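You operate a simulated robot arm through the tools that you are given. There is no shell and no other tool.

You are at the controls of a simulated robot arm. One attempt, no reset.

TASK
Swap the small black stage on the black mount for the silver one and lock it.
Fine: free the orange lever first; the small plate stays under it; the new stage lies in the lower console drawer, the old one goes there; shut it.

The check looks at the end state, three seconds after you hand in, the way a careful person would. Anything else that was tipped, shoved, dropped, spilled or broken makes it a failure.

THE ROBOT
A 6-joint arm with a two-finger gripper, fixed in place. Base frame: the origin is on the floor under the middle of its stand, x ahead of it, y to its left, z up. Readings come in m, degrees, newtons and seconds.
It reaches about 1.572 m from its shoulder. Its first joint turns from -166.0 to 166.0 degrees. Payload 2.45 kg.
The TCP is the grasp point between the finger pads, 0.02 m short of the fingertips. In the tool frame z runs along the fingers and y along their closing line. The gripper opens to 0.14 m; its body begins 0.168 m behind the TCP.
Orientation is that of the tool frame in the base frame, as a unit quaternion [x, y, z, w]. With the fingers straight down and closing along the base's y, the tool's x points along the base's -x, its y along +y and its z along -z.

THE INTERFACE
- The arm moves only by the tool drive_tool. Its argument "deltas" is a list that holds one entry, the list of rows, each a list of 7 numbers: the shift along the tool's x, y, z in mm, then the turn, a rotation vector about the tool's x, y, z in degrees, then the gripper command, from -1 (shut) to 1 (fully open), values between in proportion. In form: [[[dx, dy, dz, rx, ry, rz, claw], ...]]. A call has 1 to 20 rows; each row is the pose to reach, as a shift and turn from the pose commanded when the call began, along the tool's axes at that moment. A row lasts 0.2 s, in which the tool goes at most 0.05 m and 8.6 degrees; a call with a longer step from one row to the next is refused whole, and so is a gripper value outside its range. Where a pose cannot be reached the arm comes as near as it can. A force on the tool above 60 N (or 10 N above the force at the start of the call, whichever is more), or a blocked arm, ends the call early, and 0.2 s more pass. The fingers move at their own pace (about 0.045 m/s each) and stop on an object; they squeeze with about 28 N. The grip force told is the motor's: it shows also when the fingers shut on nothing. Time passes only in rows, and 0.2 s behind the last, so rows that repeat a pose let the fingers close. It gives the time, the measured TCP pose, the force on the tool (base axes), the opening and the grip force at its end, in the units of the frame above (readings bear some noise), with the torque about the TCP (base axes, N m) and any sound that the robot's microphone picked up, and new pictures: "pictures" is both (left out), scene, wrist or none.
- Cameras (640 x 400 px; columns grow to the right, rows downward): "scene" is fixed at [0.0543, -0.4984, 1.2867]; the picture's right is [0.60, -0.80, 0.00], its down [-0.32, -0.24, -0.91] and it looks along [0.73, 0.55, -0.40] (base axes); focal length 341 px, centre (320, 200). "wrist" rides on the gripper at [0.078, 0.011, -0.209] in the tool frame; the picture's right is [-0.14, 0.99, 0.00], its down [-0.92, -0.13, -0.37] and it looks along [-0.36, -0.05, 0.93] (tool axes); focal length 280 px, centre (320, 200). There is no depth. A picture from a camera that has moved, and an enlarged one, comes with that camera's place and axes in the base frame and with its lens.
- close_up(camera, box): a new picture of the part [left, top, right, bottom] of that camera's present view, enlarged. No time passes.
- job_done(): hands the job in; it is judged then, once.

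Places have to be worked out from the pictures, the camera data and where the tool is seen. Open the gripper and draw the arm clear of the work before you hand the job in, unless the task says otherwise.

The tools are called after "Emit:" as name(argument=value, ...) on one line, values as JSON. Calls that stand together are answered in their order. drive_tool: Moves the arm, as the interface text tells. Its arguments: {"type":"object","properties":{"deltas":{"type":"array","items":{"type":"array","items":{"type":"array","items":{"type":"number"}}}},"pictures":{"type":"string","enum":["both","scene","wrist","none"]}},"required":["deltas"]} The other tools are called the same way: close_up (camera, box) takes an enlarged picture of a part of a camera's view; job_done () hands the job in.

At the start:

```text
time_s: 0.0
eef_pos: [0.9171, -0.0108, 0.9986]
tool_rot: [0.0, 1.0, 0.0, 0.0]
force: [0.2, 0.8, 0.1]
moment: [0.0, 0.0, 0.01]
grip_width: 0.1401
grasp_force: 0.1
```

scene: 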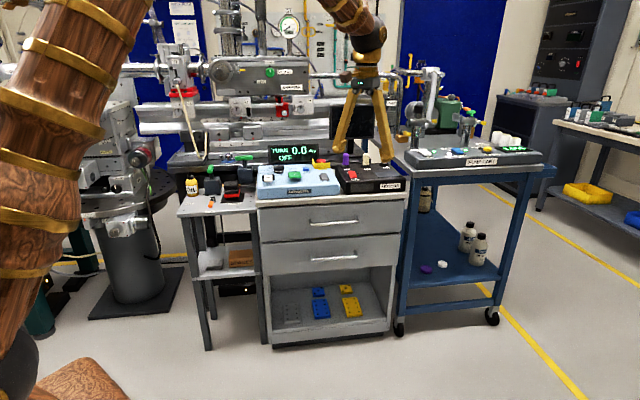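
wrist: 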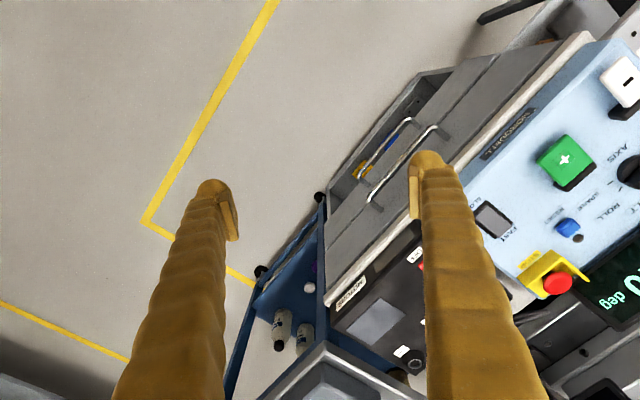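

I start by looking closer at the scene to find the black mount, the orange lever and the drawers.

Emit:
close_up(camera="scene", box=[170, 130, 410, 280])

Emit:
close_up(camera="scene", box=[380, 60, 560, 180])

Emit:
close_up(camera="scene", box=[170, 140, 290, 215])

Emit:
close_up(camera="scene", box=[100, 40, 420, 240])

```text
2.67 times, centred on (290, 205) of scene
camera zoom: at [0.0543, -0.4984, 1.2867], right [0.6, -0.8, 0.0], down [-0.32, -0.24, -0.91], along [0.73, 0.55, -0.4], focal length 909 px, centre (400, 187)
```

zoom: 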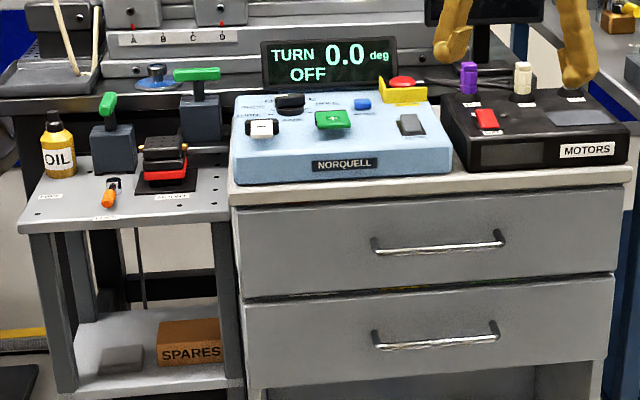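

```text
3.33 times, centred on (470, 120) of scene
camera zoom: at [0.0543, -0.4984, 1.2867], right [0.6, -0.8, 0.0], down [-0.32, -0.24, -0.91], along [0.73, 0.55, -0.4], focal length 1136 px, centre (-180, 467)
```

zoom: 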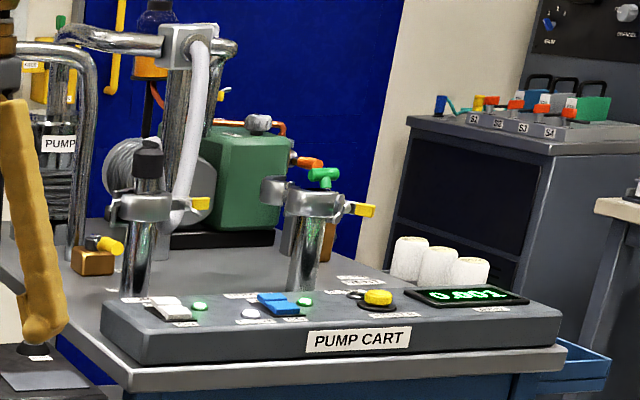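

```text
5.33 times, centred on (230, 178) of scene
camera zoom: at [0.0543, -0.4984, 1.2867], right [0.6, -0.8, 0.0], down [-0.32, -0.24, -0.91], along [0.73, 0.55, -0.4], focal length 1818 px, centre (800, 320)
```

zoom: 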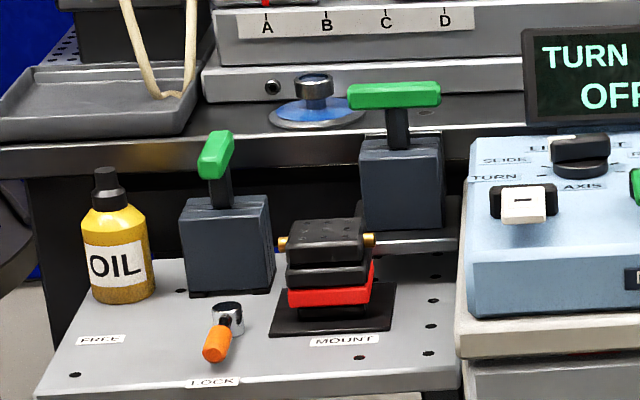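

```text
2.00 times, centred on (260, 140) of scene
camera zoom: at [0.0543, -0.4984, 1.2867], right [0.6, -0.8, 0.0], down [-0.32, -0.24, -0.91], along [0.73, 0.55, -0.4], focal length 682 px, centre (440, 320)
```

zoom: 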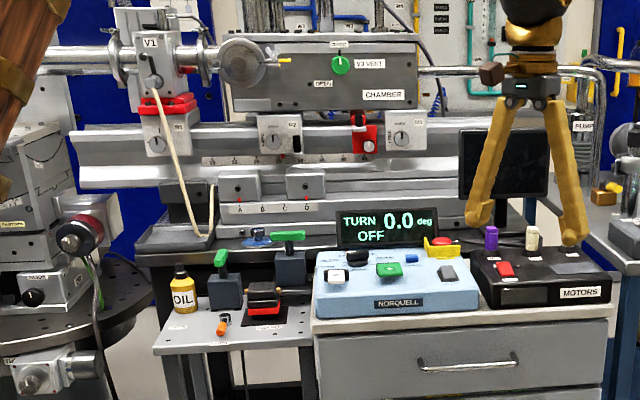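

The mount stack (black base, red plate, black stage) with the orange lever (now at LOCK) is on the small side table, near (0.90, 0.62, 0.70) by my ray estimate. I'm moving the arm at height to bring the wrist camera over the table.

Emit:
drive_tool(deltas=[[[0, 40, 0, 0, 0, 0, 1], [0, 80, 0, 0, 0, 0, 1], [0, 120, 0, 0, 0, 0, 1], [0, 160, 0, 0, 0, 0, 1], [0, 200, 0, 0, 0, 0, 1], [0, 240, 0, 0, 0, 0, 1], [0, 280, 0, 0, 0, 0, 1], [0, 320, 0, 0, 0, 0, 1], [0, 360, 0, 0, 0, 0, 1], [0, 400, 0, 0, 0, 0, 1], [0, 411, 0, 0, 0, 0, 1]]], pictures="both")

```text
time_s: 2.4
eef_pos: [0.9159, 0.4004, 0.9999]
tool_rot: [0.0, 1.0, 0.0, 0.0]
force: [-0.2, -0.8, 0.7]
moment: [-0.01, 0.0, 0.01]
grip_width: 0.1398
grasp_force: 0.0
camera wrist: at [0.8381, 0.4095, 1.208], right [0.14, 0.99, 0.0], down [0.92, -0.13, 0.37], along [0.36, -0.05, -0.93], focal length 280 px, centre (320, 200)
```

scene: 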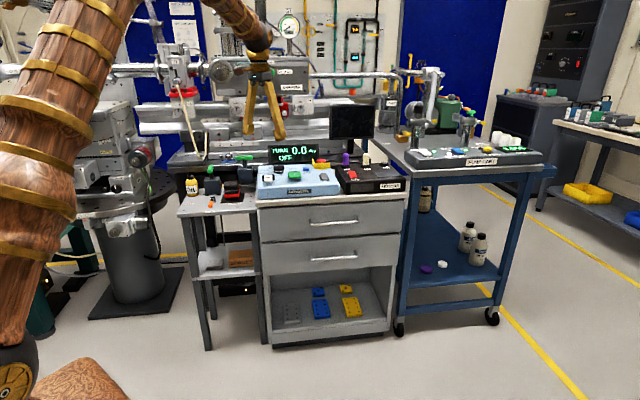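
wrist: 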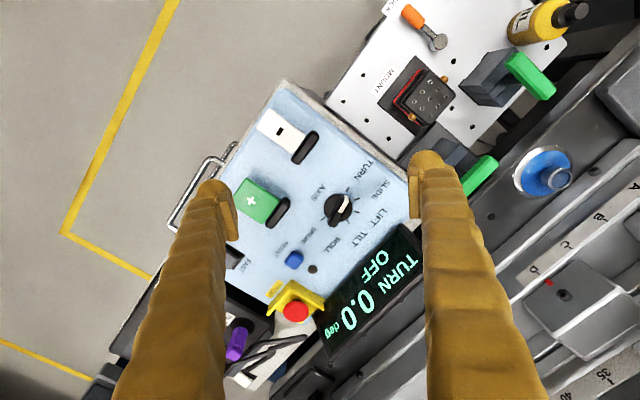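

Emit:
close_up(camera="wrist", box=[320, 0, 600, 175])

Emit:
close_up(camera="wrist", box=[360, 40, 488, 120])

Emit:
close_up(camera="scene", box=[176, 150, 272, 210])

```text
2.29 times, centred on (460, 88) of wrist
camera zoom: at [0.8381, 0.4095, 1.208], right [0.14, 0.99, 0.0], down [0.92, -0.13, 0.37], along [0.36, -0.05, -0.93], focal length 641 px, centre (0, 457)
```

zoom: 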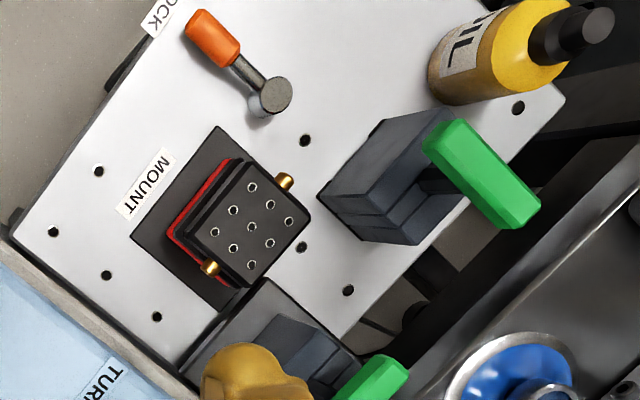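

```text
5.00 times, centred on (424, 80) of wrist
camera zoom: at [0.8381, 0.4095, 1.208], right [0.14, 0.99, 0.0], down [0.92, -0.13, 0.37], along [0.36, -0.05, -0.93], focal length 1402 px, centre (-200, 800)
```

zoom: 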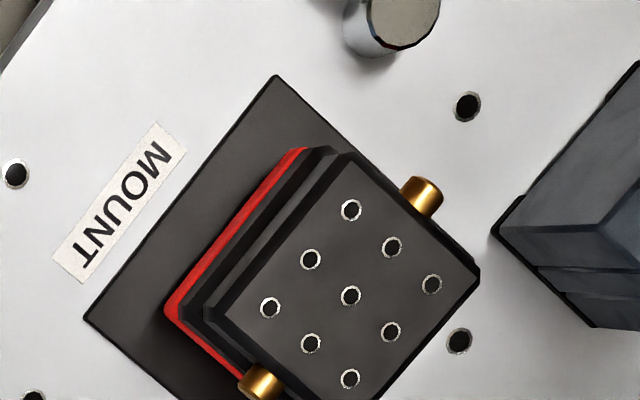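

```text
6.67 times, centred on (224, 180) of scene
camera zoom: at [0.0543, -0.4984, 1.2867], right [0.6, -0.8, 0.0], down [-0.32, -0.24, -0.91], along [0.73, 0.55, -0.4], focal length 2272 px, centre (960, 333)
```

zoom: 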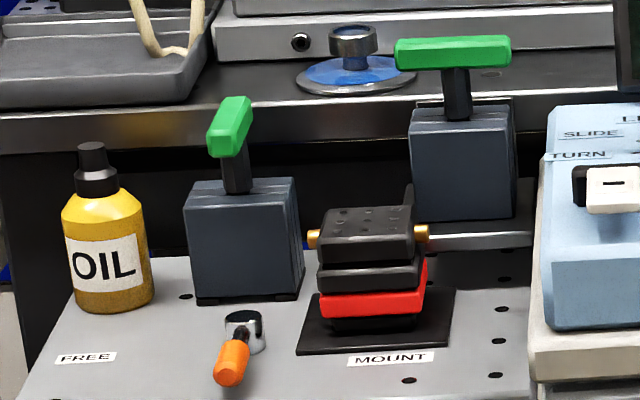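

The stage top sits at about (0.873, 0.568, 0.775) and the lever pivot at about (0.797, 0.598). I'm turning the tool so the camera looks from the table's front and hovering above the table for a better view.

Emit:
drive_tool(deltas=[[[20, 24, 0, 0, 0, -7.8, 1], [40, 48, 0, 0, 0, -15.6, 1], [60, 72, 0, 0, 0, -23.4, 1], [80, 96, 0, 0, 0, -31.2, 1], [100, 120, 10, 0, 0, -39, 1], [116, 140, 20, 0, 0, -46.6, 1], [116, 140, 20, 0, 0, -46.6, 1]]], pictures="both")

```text
time_s: 4.0
eef_pos: [0.8003, 0.54, 0.979]
tool_rot: [-0.396, 0.918, 0.0, 0.0]
force: [-0.9, -0.2, 0.4]
moment: [0.0, 0.01, -0.03]
grip_width: 0.14
grasp_force: 0.1
camera wrist: at [0.7381, 0.4892, 1.1876], right [-0.63, 0.78, 0.0], down [0.72, 0.58, 0.37], along [0.29, 0.23, -0.93], focal length 280 px, centre (320, 200)
```

scene: 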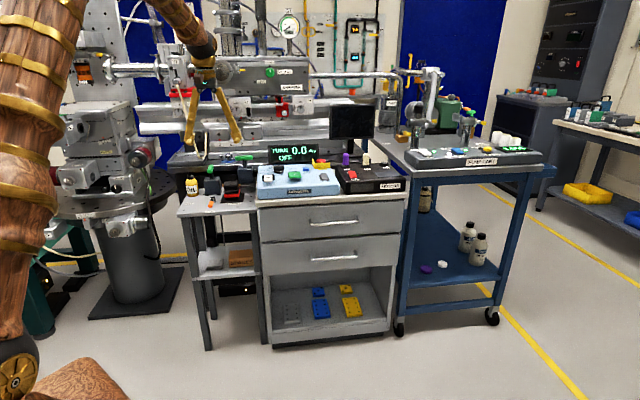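
wrist: 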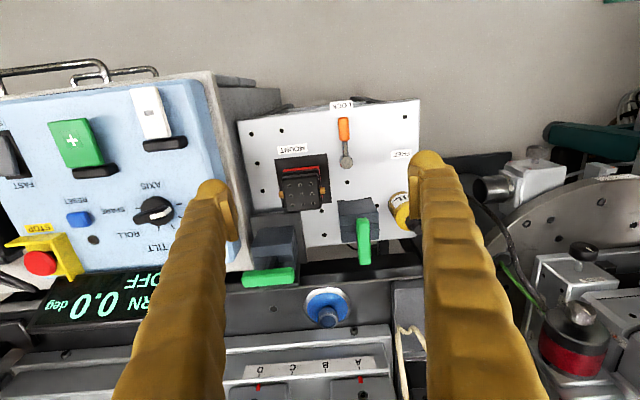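

Emit:
close_up(camera="wrist", box=[230, 90, 430, 215])

Emit:
close_up(camera="wrist", box=[265, 135, 345, 185])

```text
3.20 times, centred on (330, 152) of wrist
camera zoom: at [0.7381, 0.4892, 1.1876], right [-0.63, 0.78, 0.0], down [0.72, 0.58, 0.37], along [0.29, 0.23, -0.93], focal length 897 px, centre (288, 352)
```

zoom: 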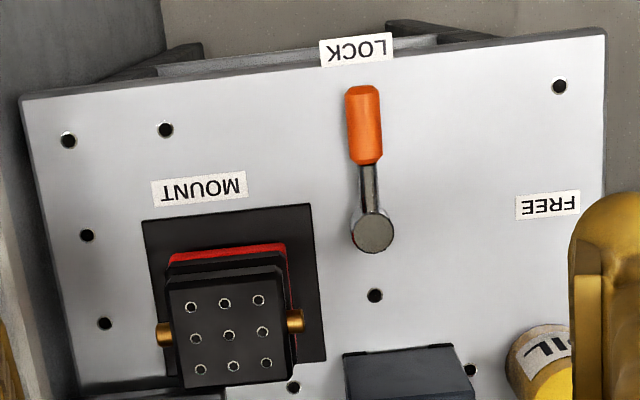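

```text
8.00 times, centred on (305, 160) of wrist
camera zoom: at [0.7381, 0.4892, 1.1876], right [-0.63, 0.78, 0.0], down [0.72, 0.58, 0.37], along [0.29, 0.23, -0.93], focal length 2243 px, centre (440, 520)
```

zoom: 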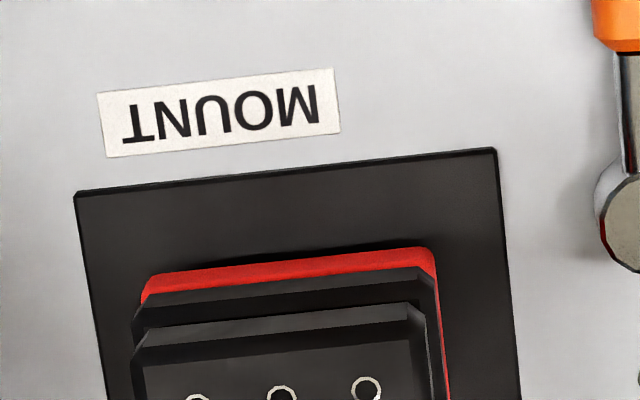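

The table turns out to be rotated 45° (left = (-0.707, 0.707)), with the surface near z = 0.72 and FREE a 90° turn to the left of LOCK. I'm lining up the yaw and moving lower in front of the table so I can tilt for a side view of the stage stack.

Emit:
drive_tool(deltas=[[[24, -12, 30, 0, 0, 1.6, 1], [48, -24, 65, 0, 0, 1.6, 1], [71, -35, 100, 0, 0, 1.6, 1], [71, -35, 129, 0, 0, 1.6, 1]]], pictures="none")

Emit:
drive_tool(deltas=[[[0, 0, 0, 0, -8, 0, 1], [0, 0, 0, 0, -16, 0, 1], [0, 0, 0, 0, -24, 0, 1], [0, 0, 0, 0, -32, 0, 1], [0, 0, 0, 0, -40, 0, 1], [0, 0, 0, 0, -40, 0, 1]]], pictures="both")

```text
time_s: 5.0
eef_pos: [0.7776, 0.4642, 0.8502]
tool_rot: [-0.383, 0.924, 0.0, 0.0]
force: [-0.5, 0.5, 0.2]
moment: [0.01, 0.02, -0.01]
grip_width: 0.14
grasp_force: 0.1
```

```text
time_s: 6.4
eef_pos: [0.7661, 0.4687, 0.8462]
tool_rot: [-0.402, 0.859, 0.124, 0.291]
force: [1.2, 0.5, 1.9]
moment: [-0.1, 0.35, -0.09]
grip_width: 0.1398
grasp_force: 0.0
out of reach, approached as far as the arm can: row 5, 6
camera wrist: at [0.6348, 0.3329, 0.9659], right [-0.69, 0.73, 0.06], down [0.42, 0.32, 0.85], along [0.6, 0.61, -0.52], focal length 280 px, centre (320, 200)
```

scene: 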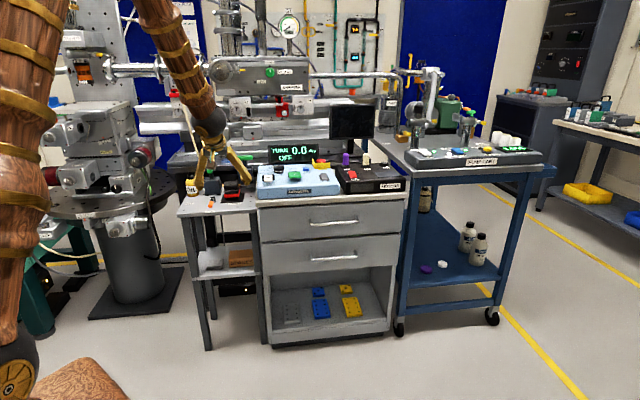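
wrist: 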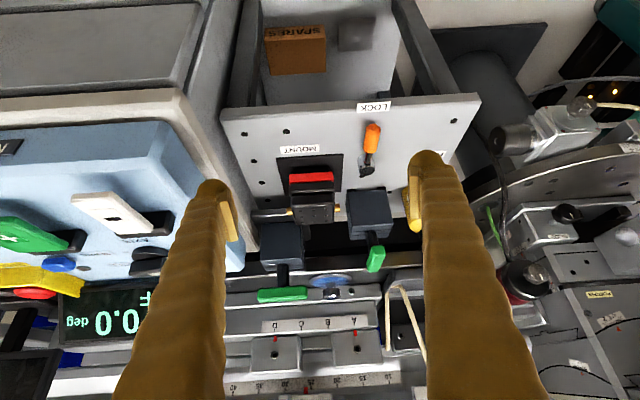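

Emit:
close_up(camera="wrist", box=[270, 130, 366, 190])

Emit:
close_up(camera="wrist", box=[220, 90, 420, 215])

Emit:
close_up(camera="wrist", box=[290, 155, 354, 235])

Emit:
close_up(camera="scene", box=[200, 120, 296, 200])

```text
6.67 times, centred on (318, 160) of wrist
camera zoom: at [0.6348, 0.3329, 0.9659], right [-0.69, 0.73, 0.06], down [0.42, 0.32, 0.85], along [0.6, 0.61, -0.52], focal length 1869 px, centre (333, 467)
```

zoom: 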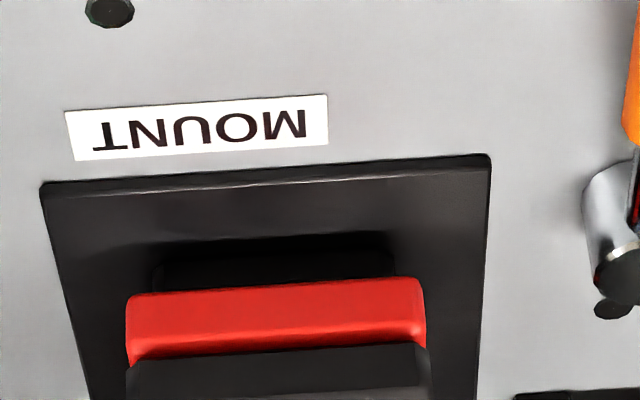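

```text
3.20 times, centred on (320, 152) of wrist
camera zoom: at [0.6348, 0.3329, 0.9659], right [-0.69, 0.73, 0.06], down [0.42, 0.32, 0.85], along [0.6, 0.61, -0.52], focal length 897 px, centre (320, 352)
```

zoom: 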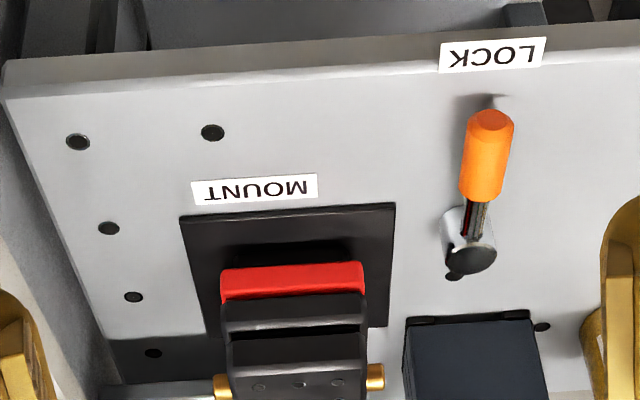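

```text
5.00 times, centred on (322, 195) of wrist
camera zoom: at [0.6348, 0.3329, 0.9659], right [-0.69, 0.73, 0.06], down [0.42, 0.32, 0.85], along [0.6, 0.61, -0.52], focal length 1402 px, centre (310, 225)
```

zoom: 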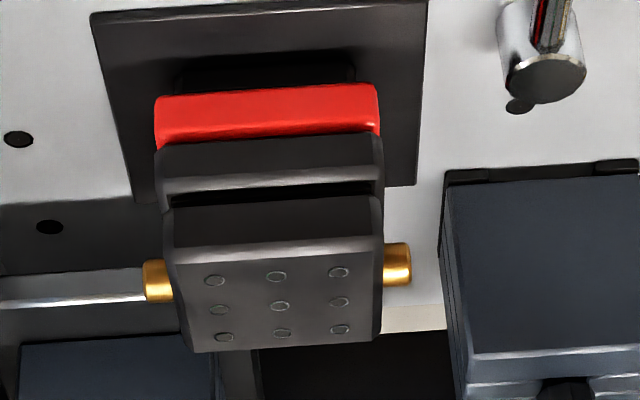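

```text
5.00 times, centred on (248, 160) of scene
camera zoom: at [0.0543, -0.4984, 1.2867], right [0.6, -0.8, 0.0], down [-0.32, -0.24, -0.91], along [0.73, 0.55, -0.4], focal length 1704 px, centre (680, 400)
```

zoom: 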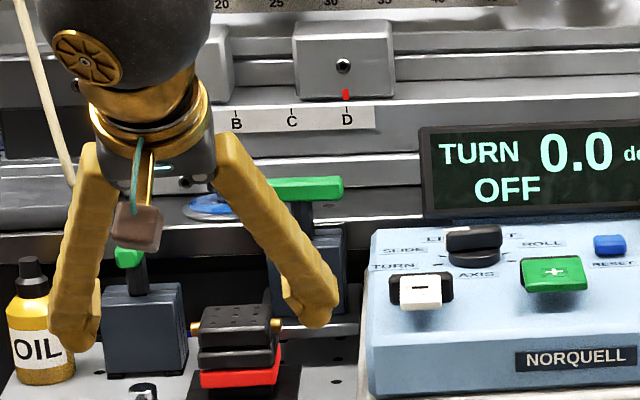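

The stack is, bottom up: black base, a post, the red plate, and the two-tier black stage with gold knobs left and right. I'm returning the tool to vertical and starting to close the fingers a little to see their shape before going to the lever.

Emit:
drive_tool(deltas=[[[0, 0, 0, 0, 8, 0, 1], [0, 0, 0, 0, 16, 0, 0.8], [0, 0, 0, 0, 24, 0, 0.4], [0, 0, 0, 0, 32, 0, 0], [0, 0, 0, 0, 40, 0, -0.4], [0, 0, 0, 0, 40, 0, -0.5], [0, 0, 0, 0, 40, 0, -0.5]]], pictures="both")

```text
time_s: 8.0
eef_pos: [0.7729, 0.4705, 0.8491]
tool_rot: [-0.382, 0.924, 0.0, 0.0]
force: [-0.8, 0.1, 0.8]
moment: [-0.01, -0.01, 0.01]
grip_width: 0.0348
grasp_force: 0.0
out of reach, approached as far as the arm can: row 2
camera wrist: at [0.7095, 0.4211, 1.0585], right [-0.6, 0.8, 0.0], down [0.74, 0.56, 0.37], along [0.29, 0.22, -0.93], focal length 280 px, centre (320, 200)
```

scene: 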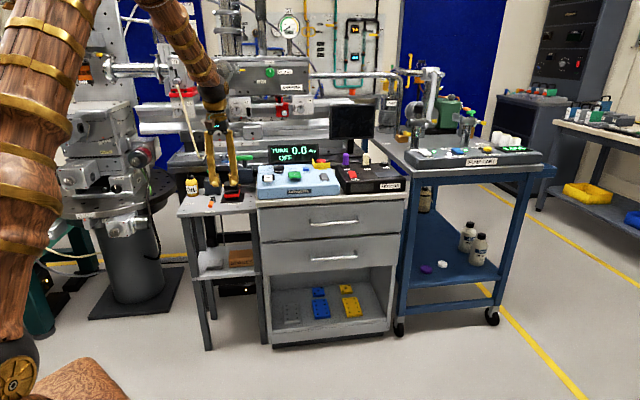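
wrist: 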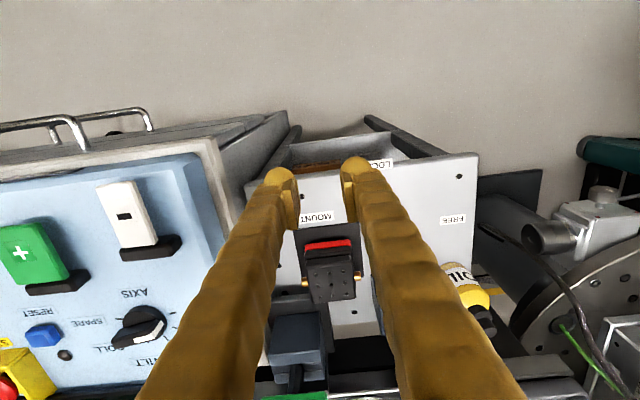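

With the fingers at 35 mm they're nearly parallel. I'm moving above the orange handle (about (0.759, 0.556)) and down to z = 0.80 to check alignment.

Emit:
drive_tool(deltas=[[[-25, 35, 0, 0, 0, 0, -0.4], [-51, 70, 0, 0, 0, 0, -0.4], [-51, 70, 25, 0, 0, 0, -0.4], [-51, 70, 49, 0, 0, 0, -0.4], [-51, 70, 49, 0, 0, 0, -0.4]]], pictures="both")

Emit:
close_up(camera="wrist", box=[240, 100, 400, 200])

Emit:
close_up(camera="scene", box=[160, 130, 288, 210])

```text
time_s: 9.2
eef_pos: [0.7599, 0.5558, 0.8004]
tool_rot: [-0.383, 0.924, 0.0, 0.0]
force: [-0.5, 0.3, -0.2]
moment: [-0.02, 0.02, 0.02]
grip_width: 0.0419
grasp_force: 0.1
camera wrist: at [0.6956, 0.5074, 1.0094], right [-0.6, 0.8, 0.0], down [0.74, 0.56, 0.37], along [0.29, 0.22, -0.93], focal length 280 px, centre (320, 200)
```

scene: 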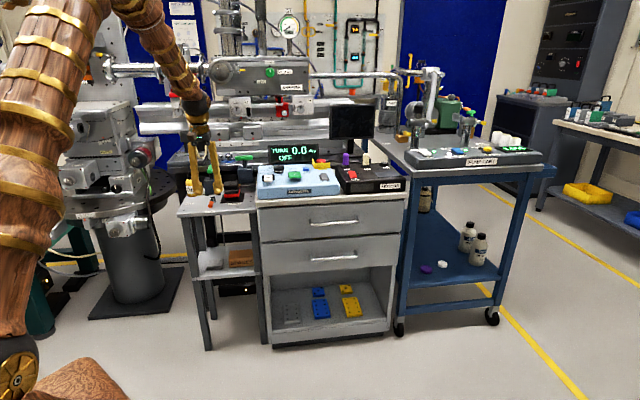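
wrist: 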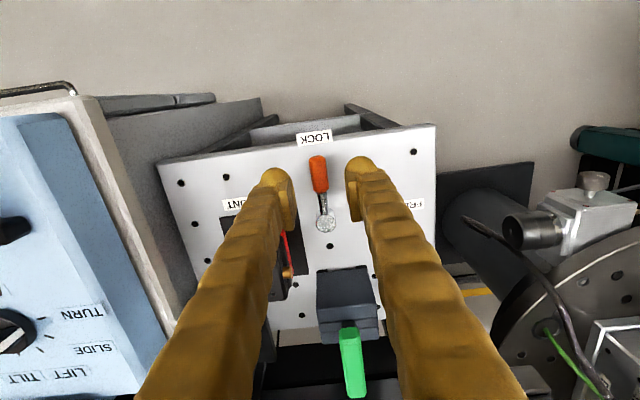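

```text
4.00 times, centred on (320, 150) of wrist
camera zoom: at [0.6956, 0.5074, 1.0094], right [-0.6, 0.8, 0.0], down [0.74, 0.56, 0.37], along [0.29, 0.22, -0.93], focal length 1122 px, centre (320, 400)
```

zoom: 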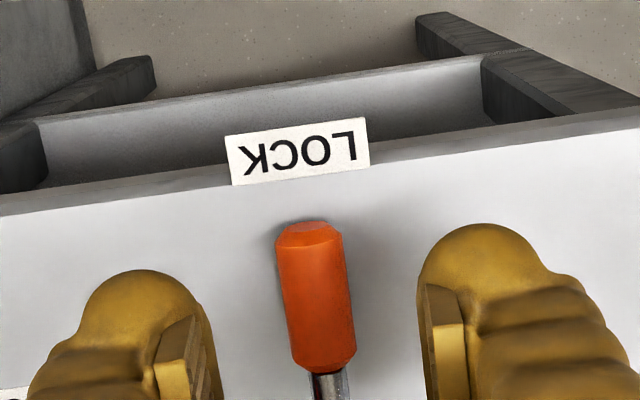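

```text
5.00 times, centred on (224, 170) of scene
camera zoom: at [0.0543, -0.4984, 1.2867], right [0.6, -0.8, 0.0], down [-0.32, -0.24, -0.91], along [0.73, 0.55, -0.4], focal length 1704 px, centre (800, 350)
```

zoom: 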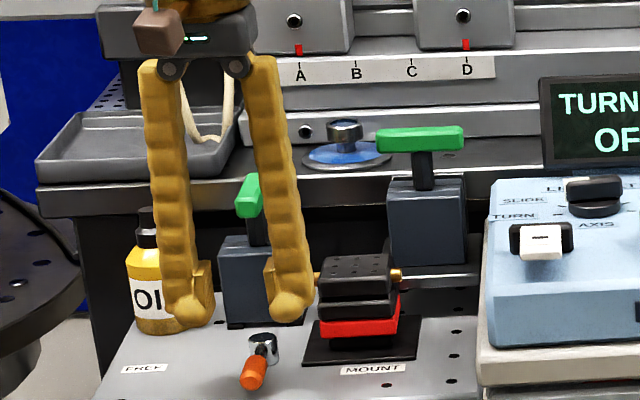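

The TCP is well centered over the orange handle (its projection matches the handle center). I'm lowering to z≈0.750 with the fingers straddling the handle at a narrower gap.

Emit:
drive_tool(deltas=[[[0, 0, 20, 0, 0, 0, -0.4], [0, 0, 35, 0, 0, 0, -0.4], [0, 0, 45, 0, 0, 0, -0.4], [0, 0, 50, 0, 0, 0, -0.4], [0, 0, 50, 0, 0, 0, -0.5], [0, 0, 50, 0, 0, 0, -0.62], [0, 0, 50, 0, 0, 0, -0.62]]], pictures="both")

Emit:
close_up(camera="wrist", box=[240, 120, 400, 220])

Emit:
close_up(camera="scene", box=[170, 150, 266, 210])

```text
time_s: 10.8
eef_pos: [0.76, 0.5541, 0.7496]
tool_rot: [-0.383, 0.924, 0.0, 0.0]
force: [-0.5, 0.2, 0.0]
moment: [0.02, 0.02, -0.03]
grip_width: 0.0267
grasp_force: 0.0
camera wrist: at [0.6956, 0.5065, 0.9592], right [-0.6, 0.8, 0.0], down [0.74, 0.56, 0.37], along [0.29, 0.22, -0.93], focal length 280 px, centre (320, 200)
```

scene: 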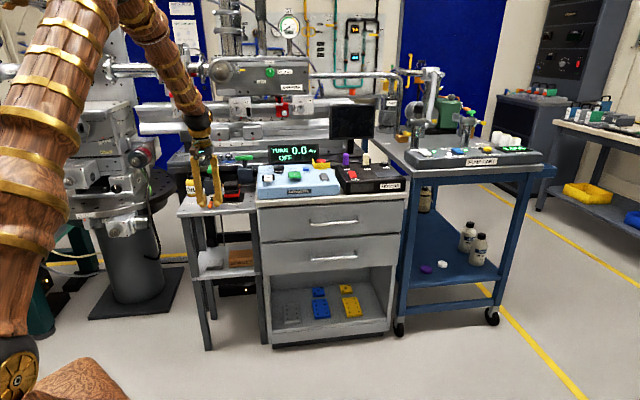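
wrist: 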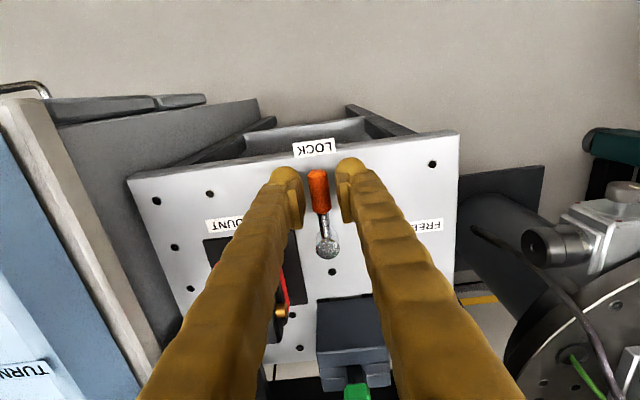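

```text
4.00 times, centred on (320, 170) of wrist
camera zoom: at [0.6956, 0.5065, 0.9592], right [-0.6, 0.8, 0.0], down [0.74, 0.56, 0.37], along [0.29, 0.22, -0.93], focal length 1122 px, centre (320, 320)
```

zoom: 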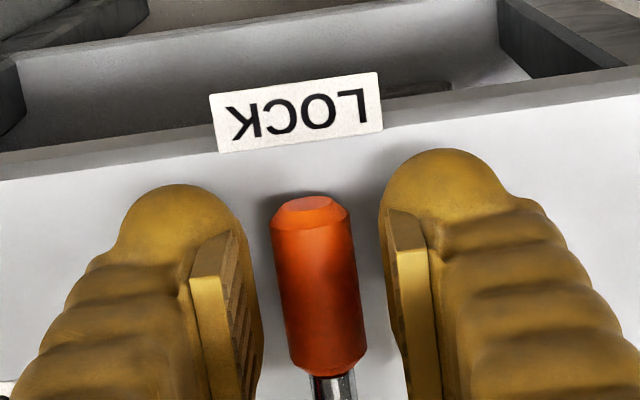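

```text
6.67 times, centred on (218, 180) of scene
camera zoom: at [0.0543, -0.4984, 1.2867], right [0.6, -0.8, 0.0], down [-0.32, -0.24, -0.91], along [0.73, 0.55, -0.4], focal length 2272 px, centre (1000, 333)
```

zoom: 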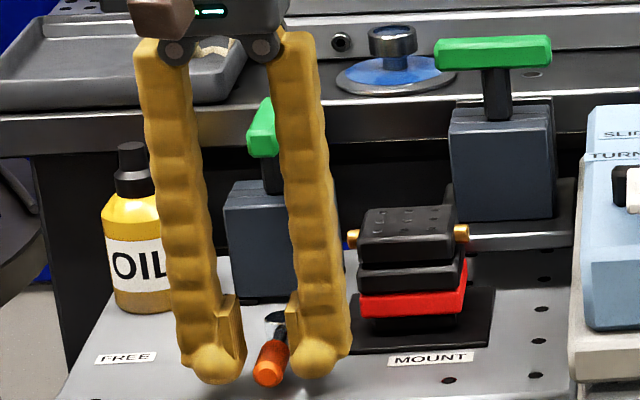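

The fingers straddle the handle with clearance on both sides and no contact. I'm now sweeping the lever on its arc about the pivot, clockwise, toward FREE, about 94°.

Emit:
drive_tool(deltas=[[[-0.5, 7.3, 0, 0, 0, 8, -0.62], [-2.0, 14.5, 0, 0, 0, 16, -0.62], [-4.5, 21.4, 0, 0, 0, 24, -0.62], [-8.0, 27.9, 0, 0, 0, 32, -0.62], [-12.3, 33.8, 0, 0, 0, 40, -0.62], [-17.4, 39.1, 0, 0, 0, 48, -0.62], [-23.2, 43.6, 0, 0, 0, 56, -0.62], [-29.5, 47.3, 0, 0, 0, 64, -0.62], [-36.3, 50.0, 0, 0, 0, 72, -0.62], [-43.5, 51.8, 0, 0, 0, 80, -0.62], [-50.8, 52.6, 0, 0, 0, 88, -0.62], [-56.3, 52.5, 0, 0, 0, 94, -0.62], [-56.3, 52.5, 0, 0, 0, 94, -0.62]]], pictures="both")

Emit:
close_up(camera="wrist", box=[240, 120, 400, 220])

Emit:
close_up(camera="scene", box=[170, 150, 266, 210])

```text
time_s: 13.6
eef_pos: [0.7619, 0.6336, 0.7503]
tool_rot: [0.414, 0.91, 0.0, 0.0]
force: [0.0, 0.0, -0.5]
moment: [0.0, 0.02, 0.03]
grip_width: 0.0266
grasp_force: 0.2
camera wrist: at [0.7185, 0.6977, 0.9594], right [0.84, 0.55, 0.0], down [0.51, -0.78, 0.37], along [0.2, -0.31, -0.93], focal length 280 px, centre (320, 200)
```

scene: 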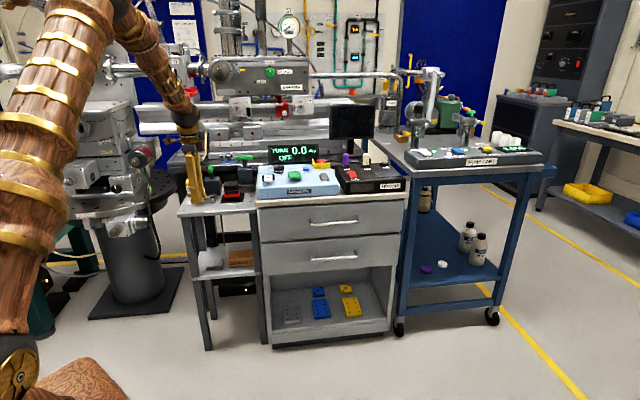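
wrist: 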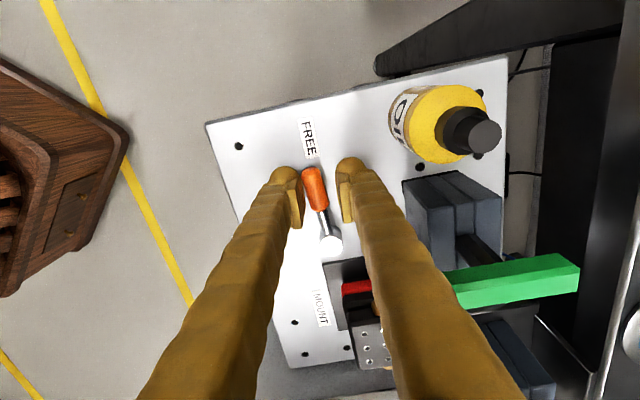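

```text
4.00 times, centred on (320, 170) of wrist
camera zoom: at [0.7185, 0.6977, 0.9594], right [0.84, 0.55, 0.0], down [0.51, -0.78, 0.37], along [0.2, -0.31, -0.93], focal length 1122 px, centre (320, 320)
```

zoom: 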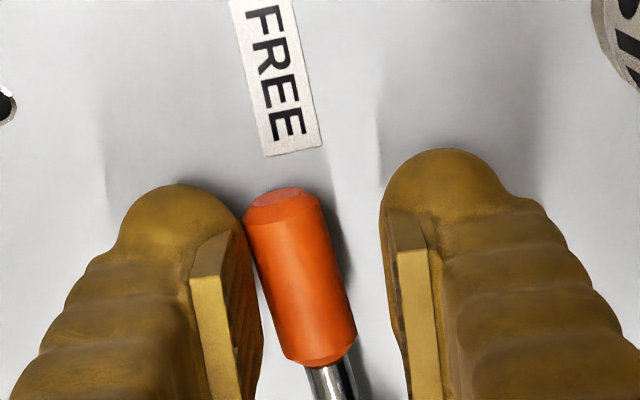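

```text
6.67 times, centred on (218, 180) of scene
camera zoom: at [0.0543, -0.4984, 1.2867], right [0.6, -0.8, 0.0], down [-0.32, -0.24, -0.91], along [0.73, 0.55, -0.4], focal length 2272 px, centre (1000, 333)
```

zoom: 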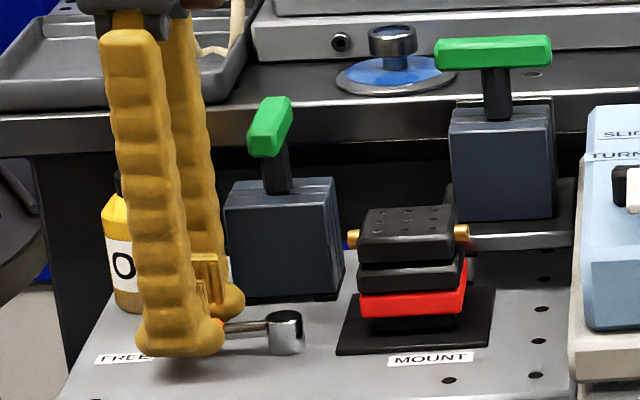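

The lever now points almost at FREE (I read about 88° of turn, contact force nil). I'm pushing it a few degrees further to be sure it's at its end position.

Emit:
drive_tool(deltas=[[[0, 2.2, 0, 0, 0, 2.5, -0.62], [0, 4.3, 0, 0, 0, 5, -0.62], [0, 4.3, 0, 0, 0, 5, -0.62]]], pictures="wrist")

Emit:
close_up(camera="wrist", box=[240, 100, 400, 260])

```text
time_s: 14.4
eef_pos: [0.7643, 0.6351, 0.7506]
tool_rot: [0.453, 0.891, 0.0, 0.0]
force: [-1.7, -2.1, 0.6]
moment: [0.01, 0.02, 0.01]
grip_width: 0.028
grasp_force: 1.4
camera wrist: at [0.7272, 0.7035, 0.9596], right [0.88, 0.47, 0.0], down [0.44, -0.82, 0.37], along [0.17, -0.33, -0.93], focal length 280 px, centre (320, 200)
```

wrist: 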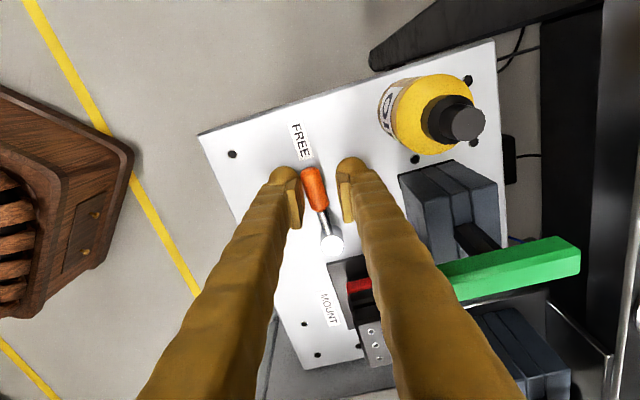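

```text
2.50 times, centred on (320, 180) of wrist
camera zoom: at [0.7272, 0.7035, 0.9596], right [0.88, 0.47, 0.0], down [0.44, -0.82, 0.37], along [0.17, -0.33, -0.93], focal length 701 px, centre (320, 250)
```

zoom: 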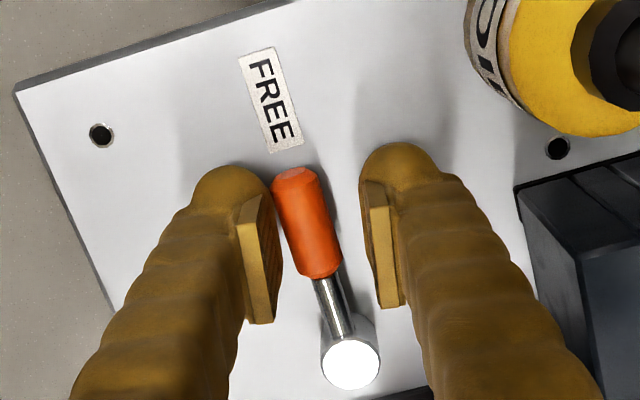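

The contact force rose to a few newtons, so the lever is on its FREE stop. I'm backing off slightly, lifting straight up, and then checking it.

Emit:
drive_tool(deltas=[[[0, -3, 0, 0, 0, 0, -0.55], [0, -3, -20, 0, 0, 0, -0.5], [0, -3, -60, 0, 0, 0, -0.5], [0, -3, -105, 0, 0, 0, -0.5], [0, -3, -150, 0, 0, 0, 0], [0, -3, -190, 0, 0, 0, 0.5]]], pictures="both")

Emit:
close_up(camera="scene", box=[170, 150, 266, 210])

Emit:
close_up(camera="wrist", box=[230, 100, 480, 260])

```text
time_s: 15.8
eef_pos: [0.764, 0.6339, 0.9419]
tool_rot: [0.454, 0.891, -0.001, 0.0]
force: [0.4, -0.8, -1.3]
moment: [0.01, 0.01, -0.01]
grip_width: 0.0859
grasp_force: 0.1
camera wrist: at [0.7254, 0.702, 1.1501], right [0.88, 0.47, 0.0], down [0.44, -0.82, 0.37], along [0.17, -0.33, -0.93], focal length 280 px, centre (320, 200)
```

scene: 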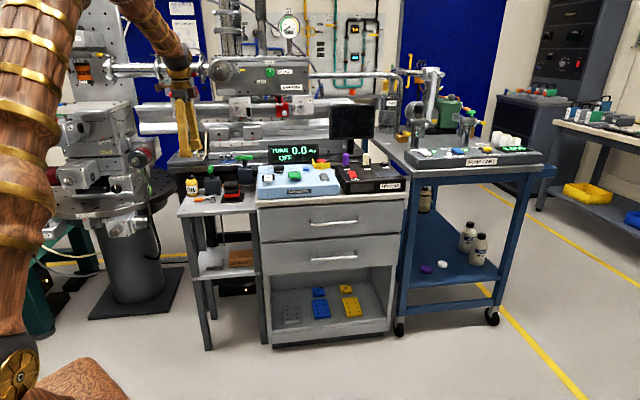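
wrist: 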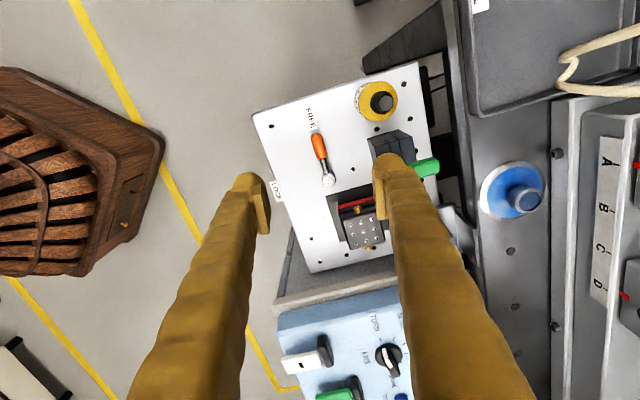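

```text
6.67 times, centred on (218, 180) of scene
camera zoom: at [0.0543, -0.4984, 1.2867], right [0.6, -0.8, 0.0], down [-0.32, -0.24, -0.91], along [0.73, 0.55, -0.4], focal length 2272 px, centre (1000, 333)
```

zoom: 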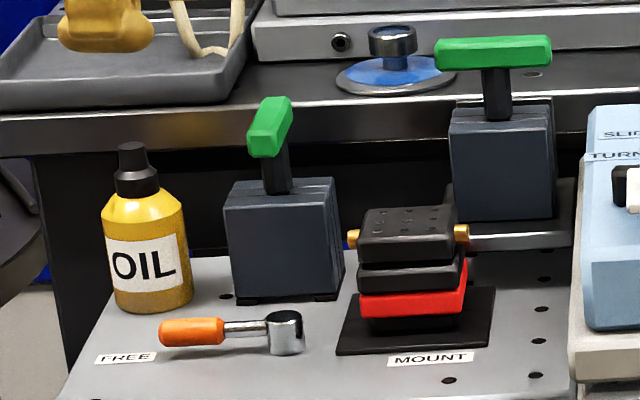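

```text
2.50 times, centred on (355, 180) of wrist
camera zoom: at [0.7254, 0.702, 1.1501], right [0.88, 0.47, 0.0], down [0.44, -0.82, 0.37], along [0.17, -0.33, -0.93], focal length 701 px, centre (232, 250)
```

zoom: 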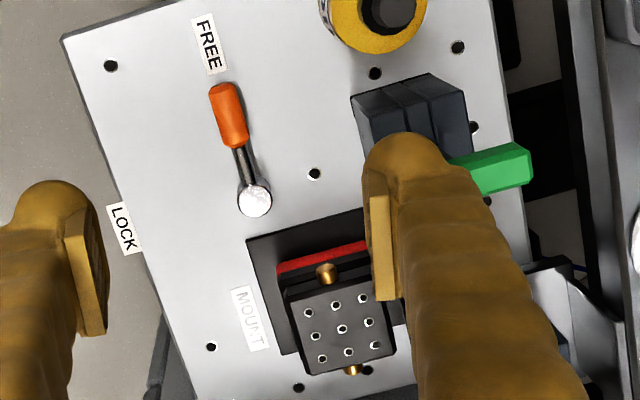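

The lever is cleanly at FREE. Next is the drawer: my ray estimate puts the lower handle near (1.06, 0.18, 0.49), so I'm moving at height to a spot in front of the console with the camera facing the drawer fronts.

Emit:
drive_tool(deltas=[[[-40.2, -12.6, 0, 0, 0, -7.07, 0.5], [-80.5, -25.1, 0, 0, 0, -14.14, 0.2], [-120.7, -37.7, 0, 0, 0, -21.2, 0], [-161, -50.2, 0, 0, 0, -28.3, 0], [-201.2, -62.8, 0, 0, 0, -35.4, 0], [-241.5, -75.4, 0, 0, 0, -42.4, 0], [-281.7, -87.9, 0, 0, 0, -49.5, 0], [-322, -100.5, 0, 0, 0, -56.6, 0], [-362.2, -113, 0, 0, 0, -63.6, 0], [-402.4, -125.6, 0, 0, 0, -70.7, 0], [-442.7, -138.1, 0, 0, 0, -77.8, 0], [-482.9, -150.7, 0, 0, 0, -84.8, 0], [-523.2, -163.3, 0, 0, 0, -91.9, 0], [-563.4, -175.8, 0, 0, 0, -99, 0], [-563.4, -175.8, 0, 0, 0, -99, 0]]], pictures="wrist")

```text
time_s: 19.0
eef_pos: [0.952, 0.0755, 0.9414]
tool_rot: [-0.384, 0.924, 0.001, 0.0]
force: [0.7, 0.0, -0.6]
moment: [0.02, 0.01, -0.02]
grip_width: 0.0697
grasp_force: 0.0
camera wrist: at [0.8885, 0.0261, 1.1498], right [-0.6, 0.8, 0.0], down [0.74, 0.56, 0.37], along [0.29, 0.22, -0.93], focal length 280 px, centre (320, 200)
```

wrist: 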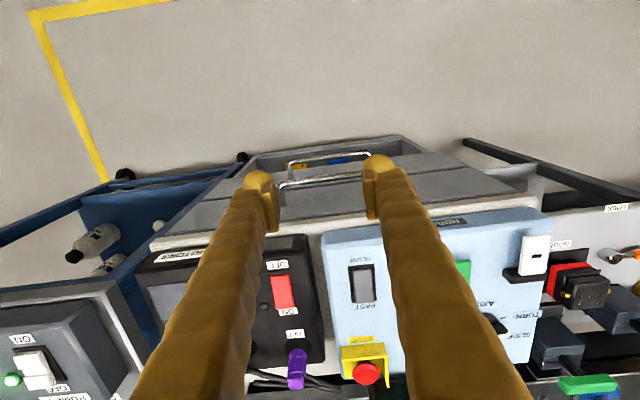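

Both drawer handles are visible; I'm descending in front of the console and tilting to get a frontal view of the lower handle.

Emit:
drive_tool(deltas=[[[0, 0, 45, 0, 0, 0, 0], [0, 0, 90, 0, 0, 0, 0], [0, 0, 135, 0, -7, 0, 0], [0, 0, 180, 0, -15, 0, 0], [0, 0, 220, 0, -23, 0, 0], [0, 0, 220, 0, -30, 0, 0], [0, 0, 220, 0, -30, 0, 0]]], pictures="both")

```text
time_s: 20.6
eef_pos: [0.9518, 0.0734, 0.7206]
tool_rot: [-0.37, 0.892, 0.099, 0.24]
force: [0.5, 0.8, 0.5]
moment: [-0.02, 0.02, 0.01]
grip_width: 0.0698
grasp_force: 0.1
camera wrist: at [0.8218, -0.0406, 0.8621], right [-0.62, 0.78, 0.07], down [0.52, 0.34, 0.78], along [0.59, 0.52, -0.62], focal length 280 px, centre (320, 200)
```

scene: 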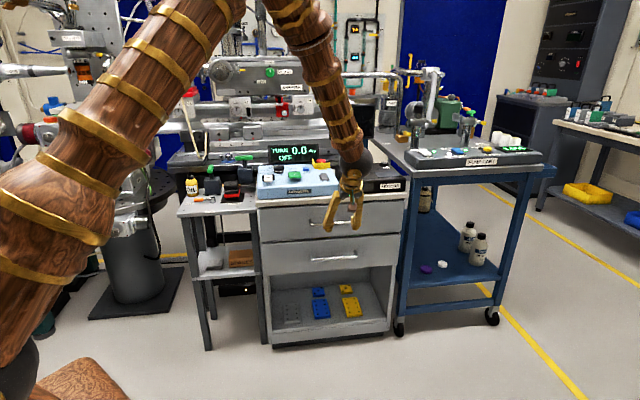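
wrist: 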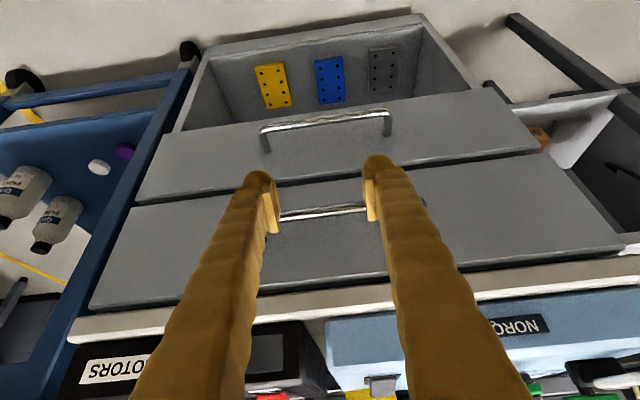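

Emit:
close_up(camera="wrist", box=[240, 90, 400, 190])

Emit:
close_up(camera="scene", box=[250, 180, 410, 280])

```text
4.00 times, centred on (320, 140) of wrist
camera zoom: at [0.8218, -0.0406, 0.8621], right [-0.62, 0.78, 0.07], down [0.52, 0.34, 0.78], along [0.59, 0.52, -0.62], focal length 1122 px, centre (320, 440)
```

zoom: 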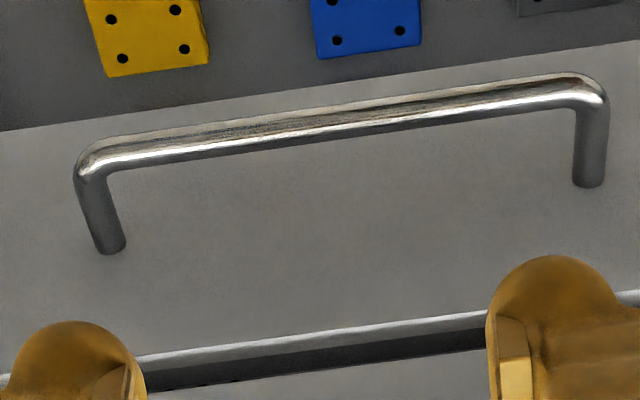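

```text
4.00 times, centred on (330, 230) of scene
camera zoom: at [0.0543, -0.4984, 1.2867], right [0.6, -0.8, 0.0], down [-0.32, -0.24, -0.91], along [0.73, 0.55, -0.4], focal length 1363 px, centre (280, 80)
```

zoom: 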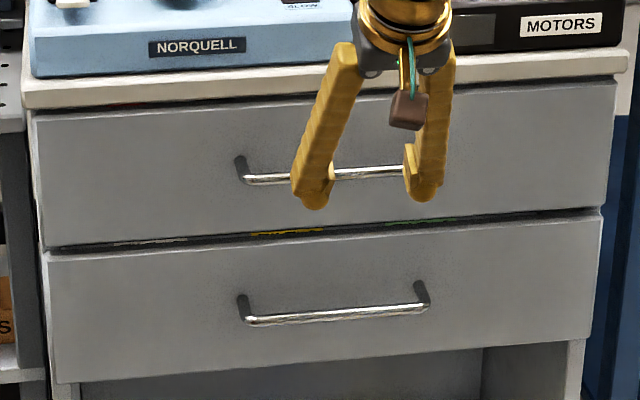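

I place the lower handle bar's center near (0.992, 0.130, 0.533), with about 4 cm standoff, and the upper one near z = 0.69. I'm backing off and turning the gripper 90° so the fingers will close across the bar.

Emit:
drive_tool(deltas=[[[0, 0, -30, 0, 0, 7.5, 0], [0, 0, -60, 0, 0, 15, 0], [0, 0, -60, 0, 0, 22.5, -0.2], [0, 0, -60, 0, 0, 30, -0.3], [0, 0, -60, 0, 0, 37.5, -0.4], [0, 0, -60, 0, 0, 45, -0.4], [0, 0, -60, 0, 0, 52.5, -0.4], [0, 0, -60, 0, 0, 60, -0.4], [0, 0, -60, 0, 0, 67.5, -0.4], [0, 0, -60, 0, 0, 75, -0.4], [0, 0, -60, 0, 0, 82.5, -0.4], [0, 0, -60, 0, 0, 90, -0.4], [0, 0, -60, 0, 0, 90, -0.4]]], pictures="wrist")

```text
time_s: 23.4
eef_pos: [0.93, 0.0528, 0.7735]
tool_rot: [0.37, 0.892, 0.239, 0.099]
force: [0.5, 0.5, -0.4]
moment: [-0.05, 0.01, -0.01]
grip_width: 0.0422
grasp_force: 0.0
camera wrist: at [0.808, 0.0402, 0.959], right [0.7, 0.51, 0.49], down [0.44, -0.86, 0.25], along [0.56, 0.04, -0.83], focal length 280 px, centre (320, 200)
```

wrist: 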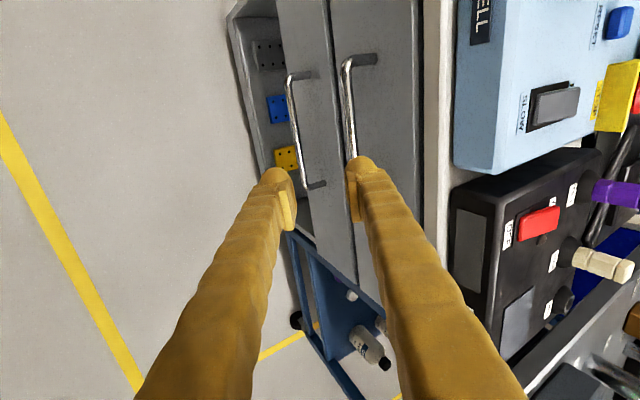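

The gripper is now turned with the closing line across the bar. I'm tilting to 45° and moving to a pre-approach point in front of the lower handle.

Emit:
drive_tool(deltas=[[[2.6, -18, 30, -4, 0, 0, -0.4], [5.3, -36, 61, -8, 0, 0, -0.4], [8, -54, 91, -12, 0, 0, -0.4], [10.6, -71.5, 122, -15, 0, 0, -0.4], [10.6, -71.5, 122, -15, 0, 0, -0.4]]], pictures="both")

Emit:
close_up(camera="wrist", box=[220, 60, 420, 260])

```text
time_s: 24.6
eef_pos: [0.9227, 0.0594, 0.6318]
tool_rot: [0.354, 0.854, 0.353, 0.146]
force: [0.2, 0.4, 0.1]
moment: [0.01, -0.03, -0.03]
grip_width: 0.0421
grasp_force: 0.1
camera wrist: at [0.7684, 0.0151, 0.7878], right [0.59, 0.4, 0.7], down [0.4, -0.9, 0.17], along [0.7, 0.18, -0.69], focal length 280 px, centre (320, 200)
```

scene: 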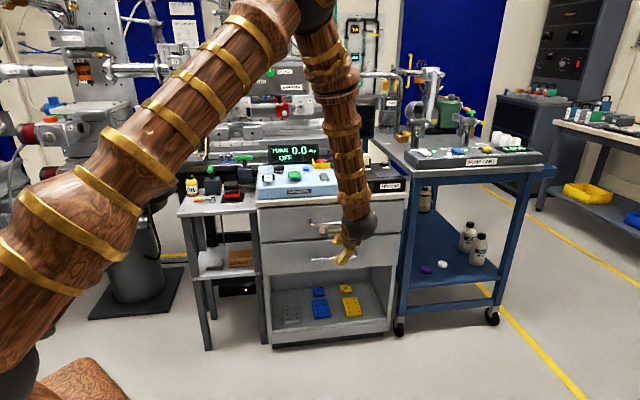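
wrist: 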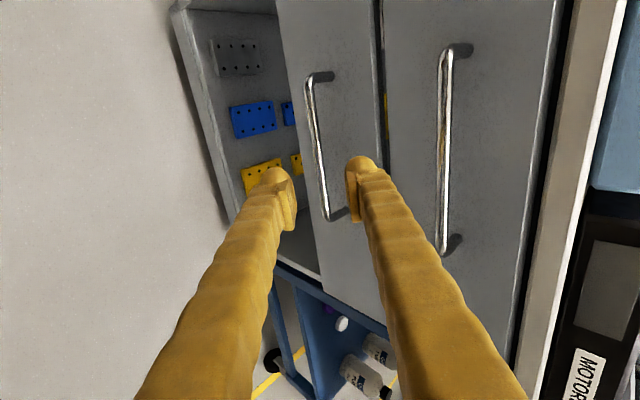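

```text
2.00 times, centred on (320, 160) of wrist
camera zoom: at [0.7684, 0.0151, 0.7878], right [0.59, 0.4, 0.7], down [0.4, -0.9, 0.17], along [0.7, 0.18, -0.69], focal length 561 px, centre (320, 280)
```

zoom: 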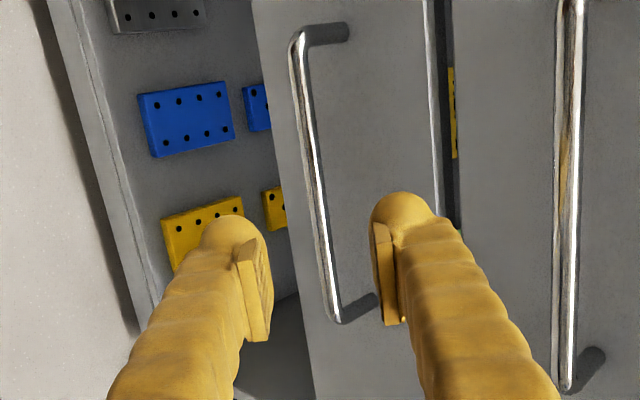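

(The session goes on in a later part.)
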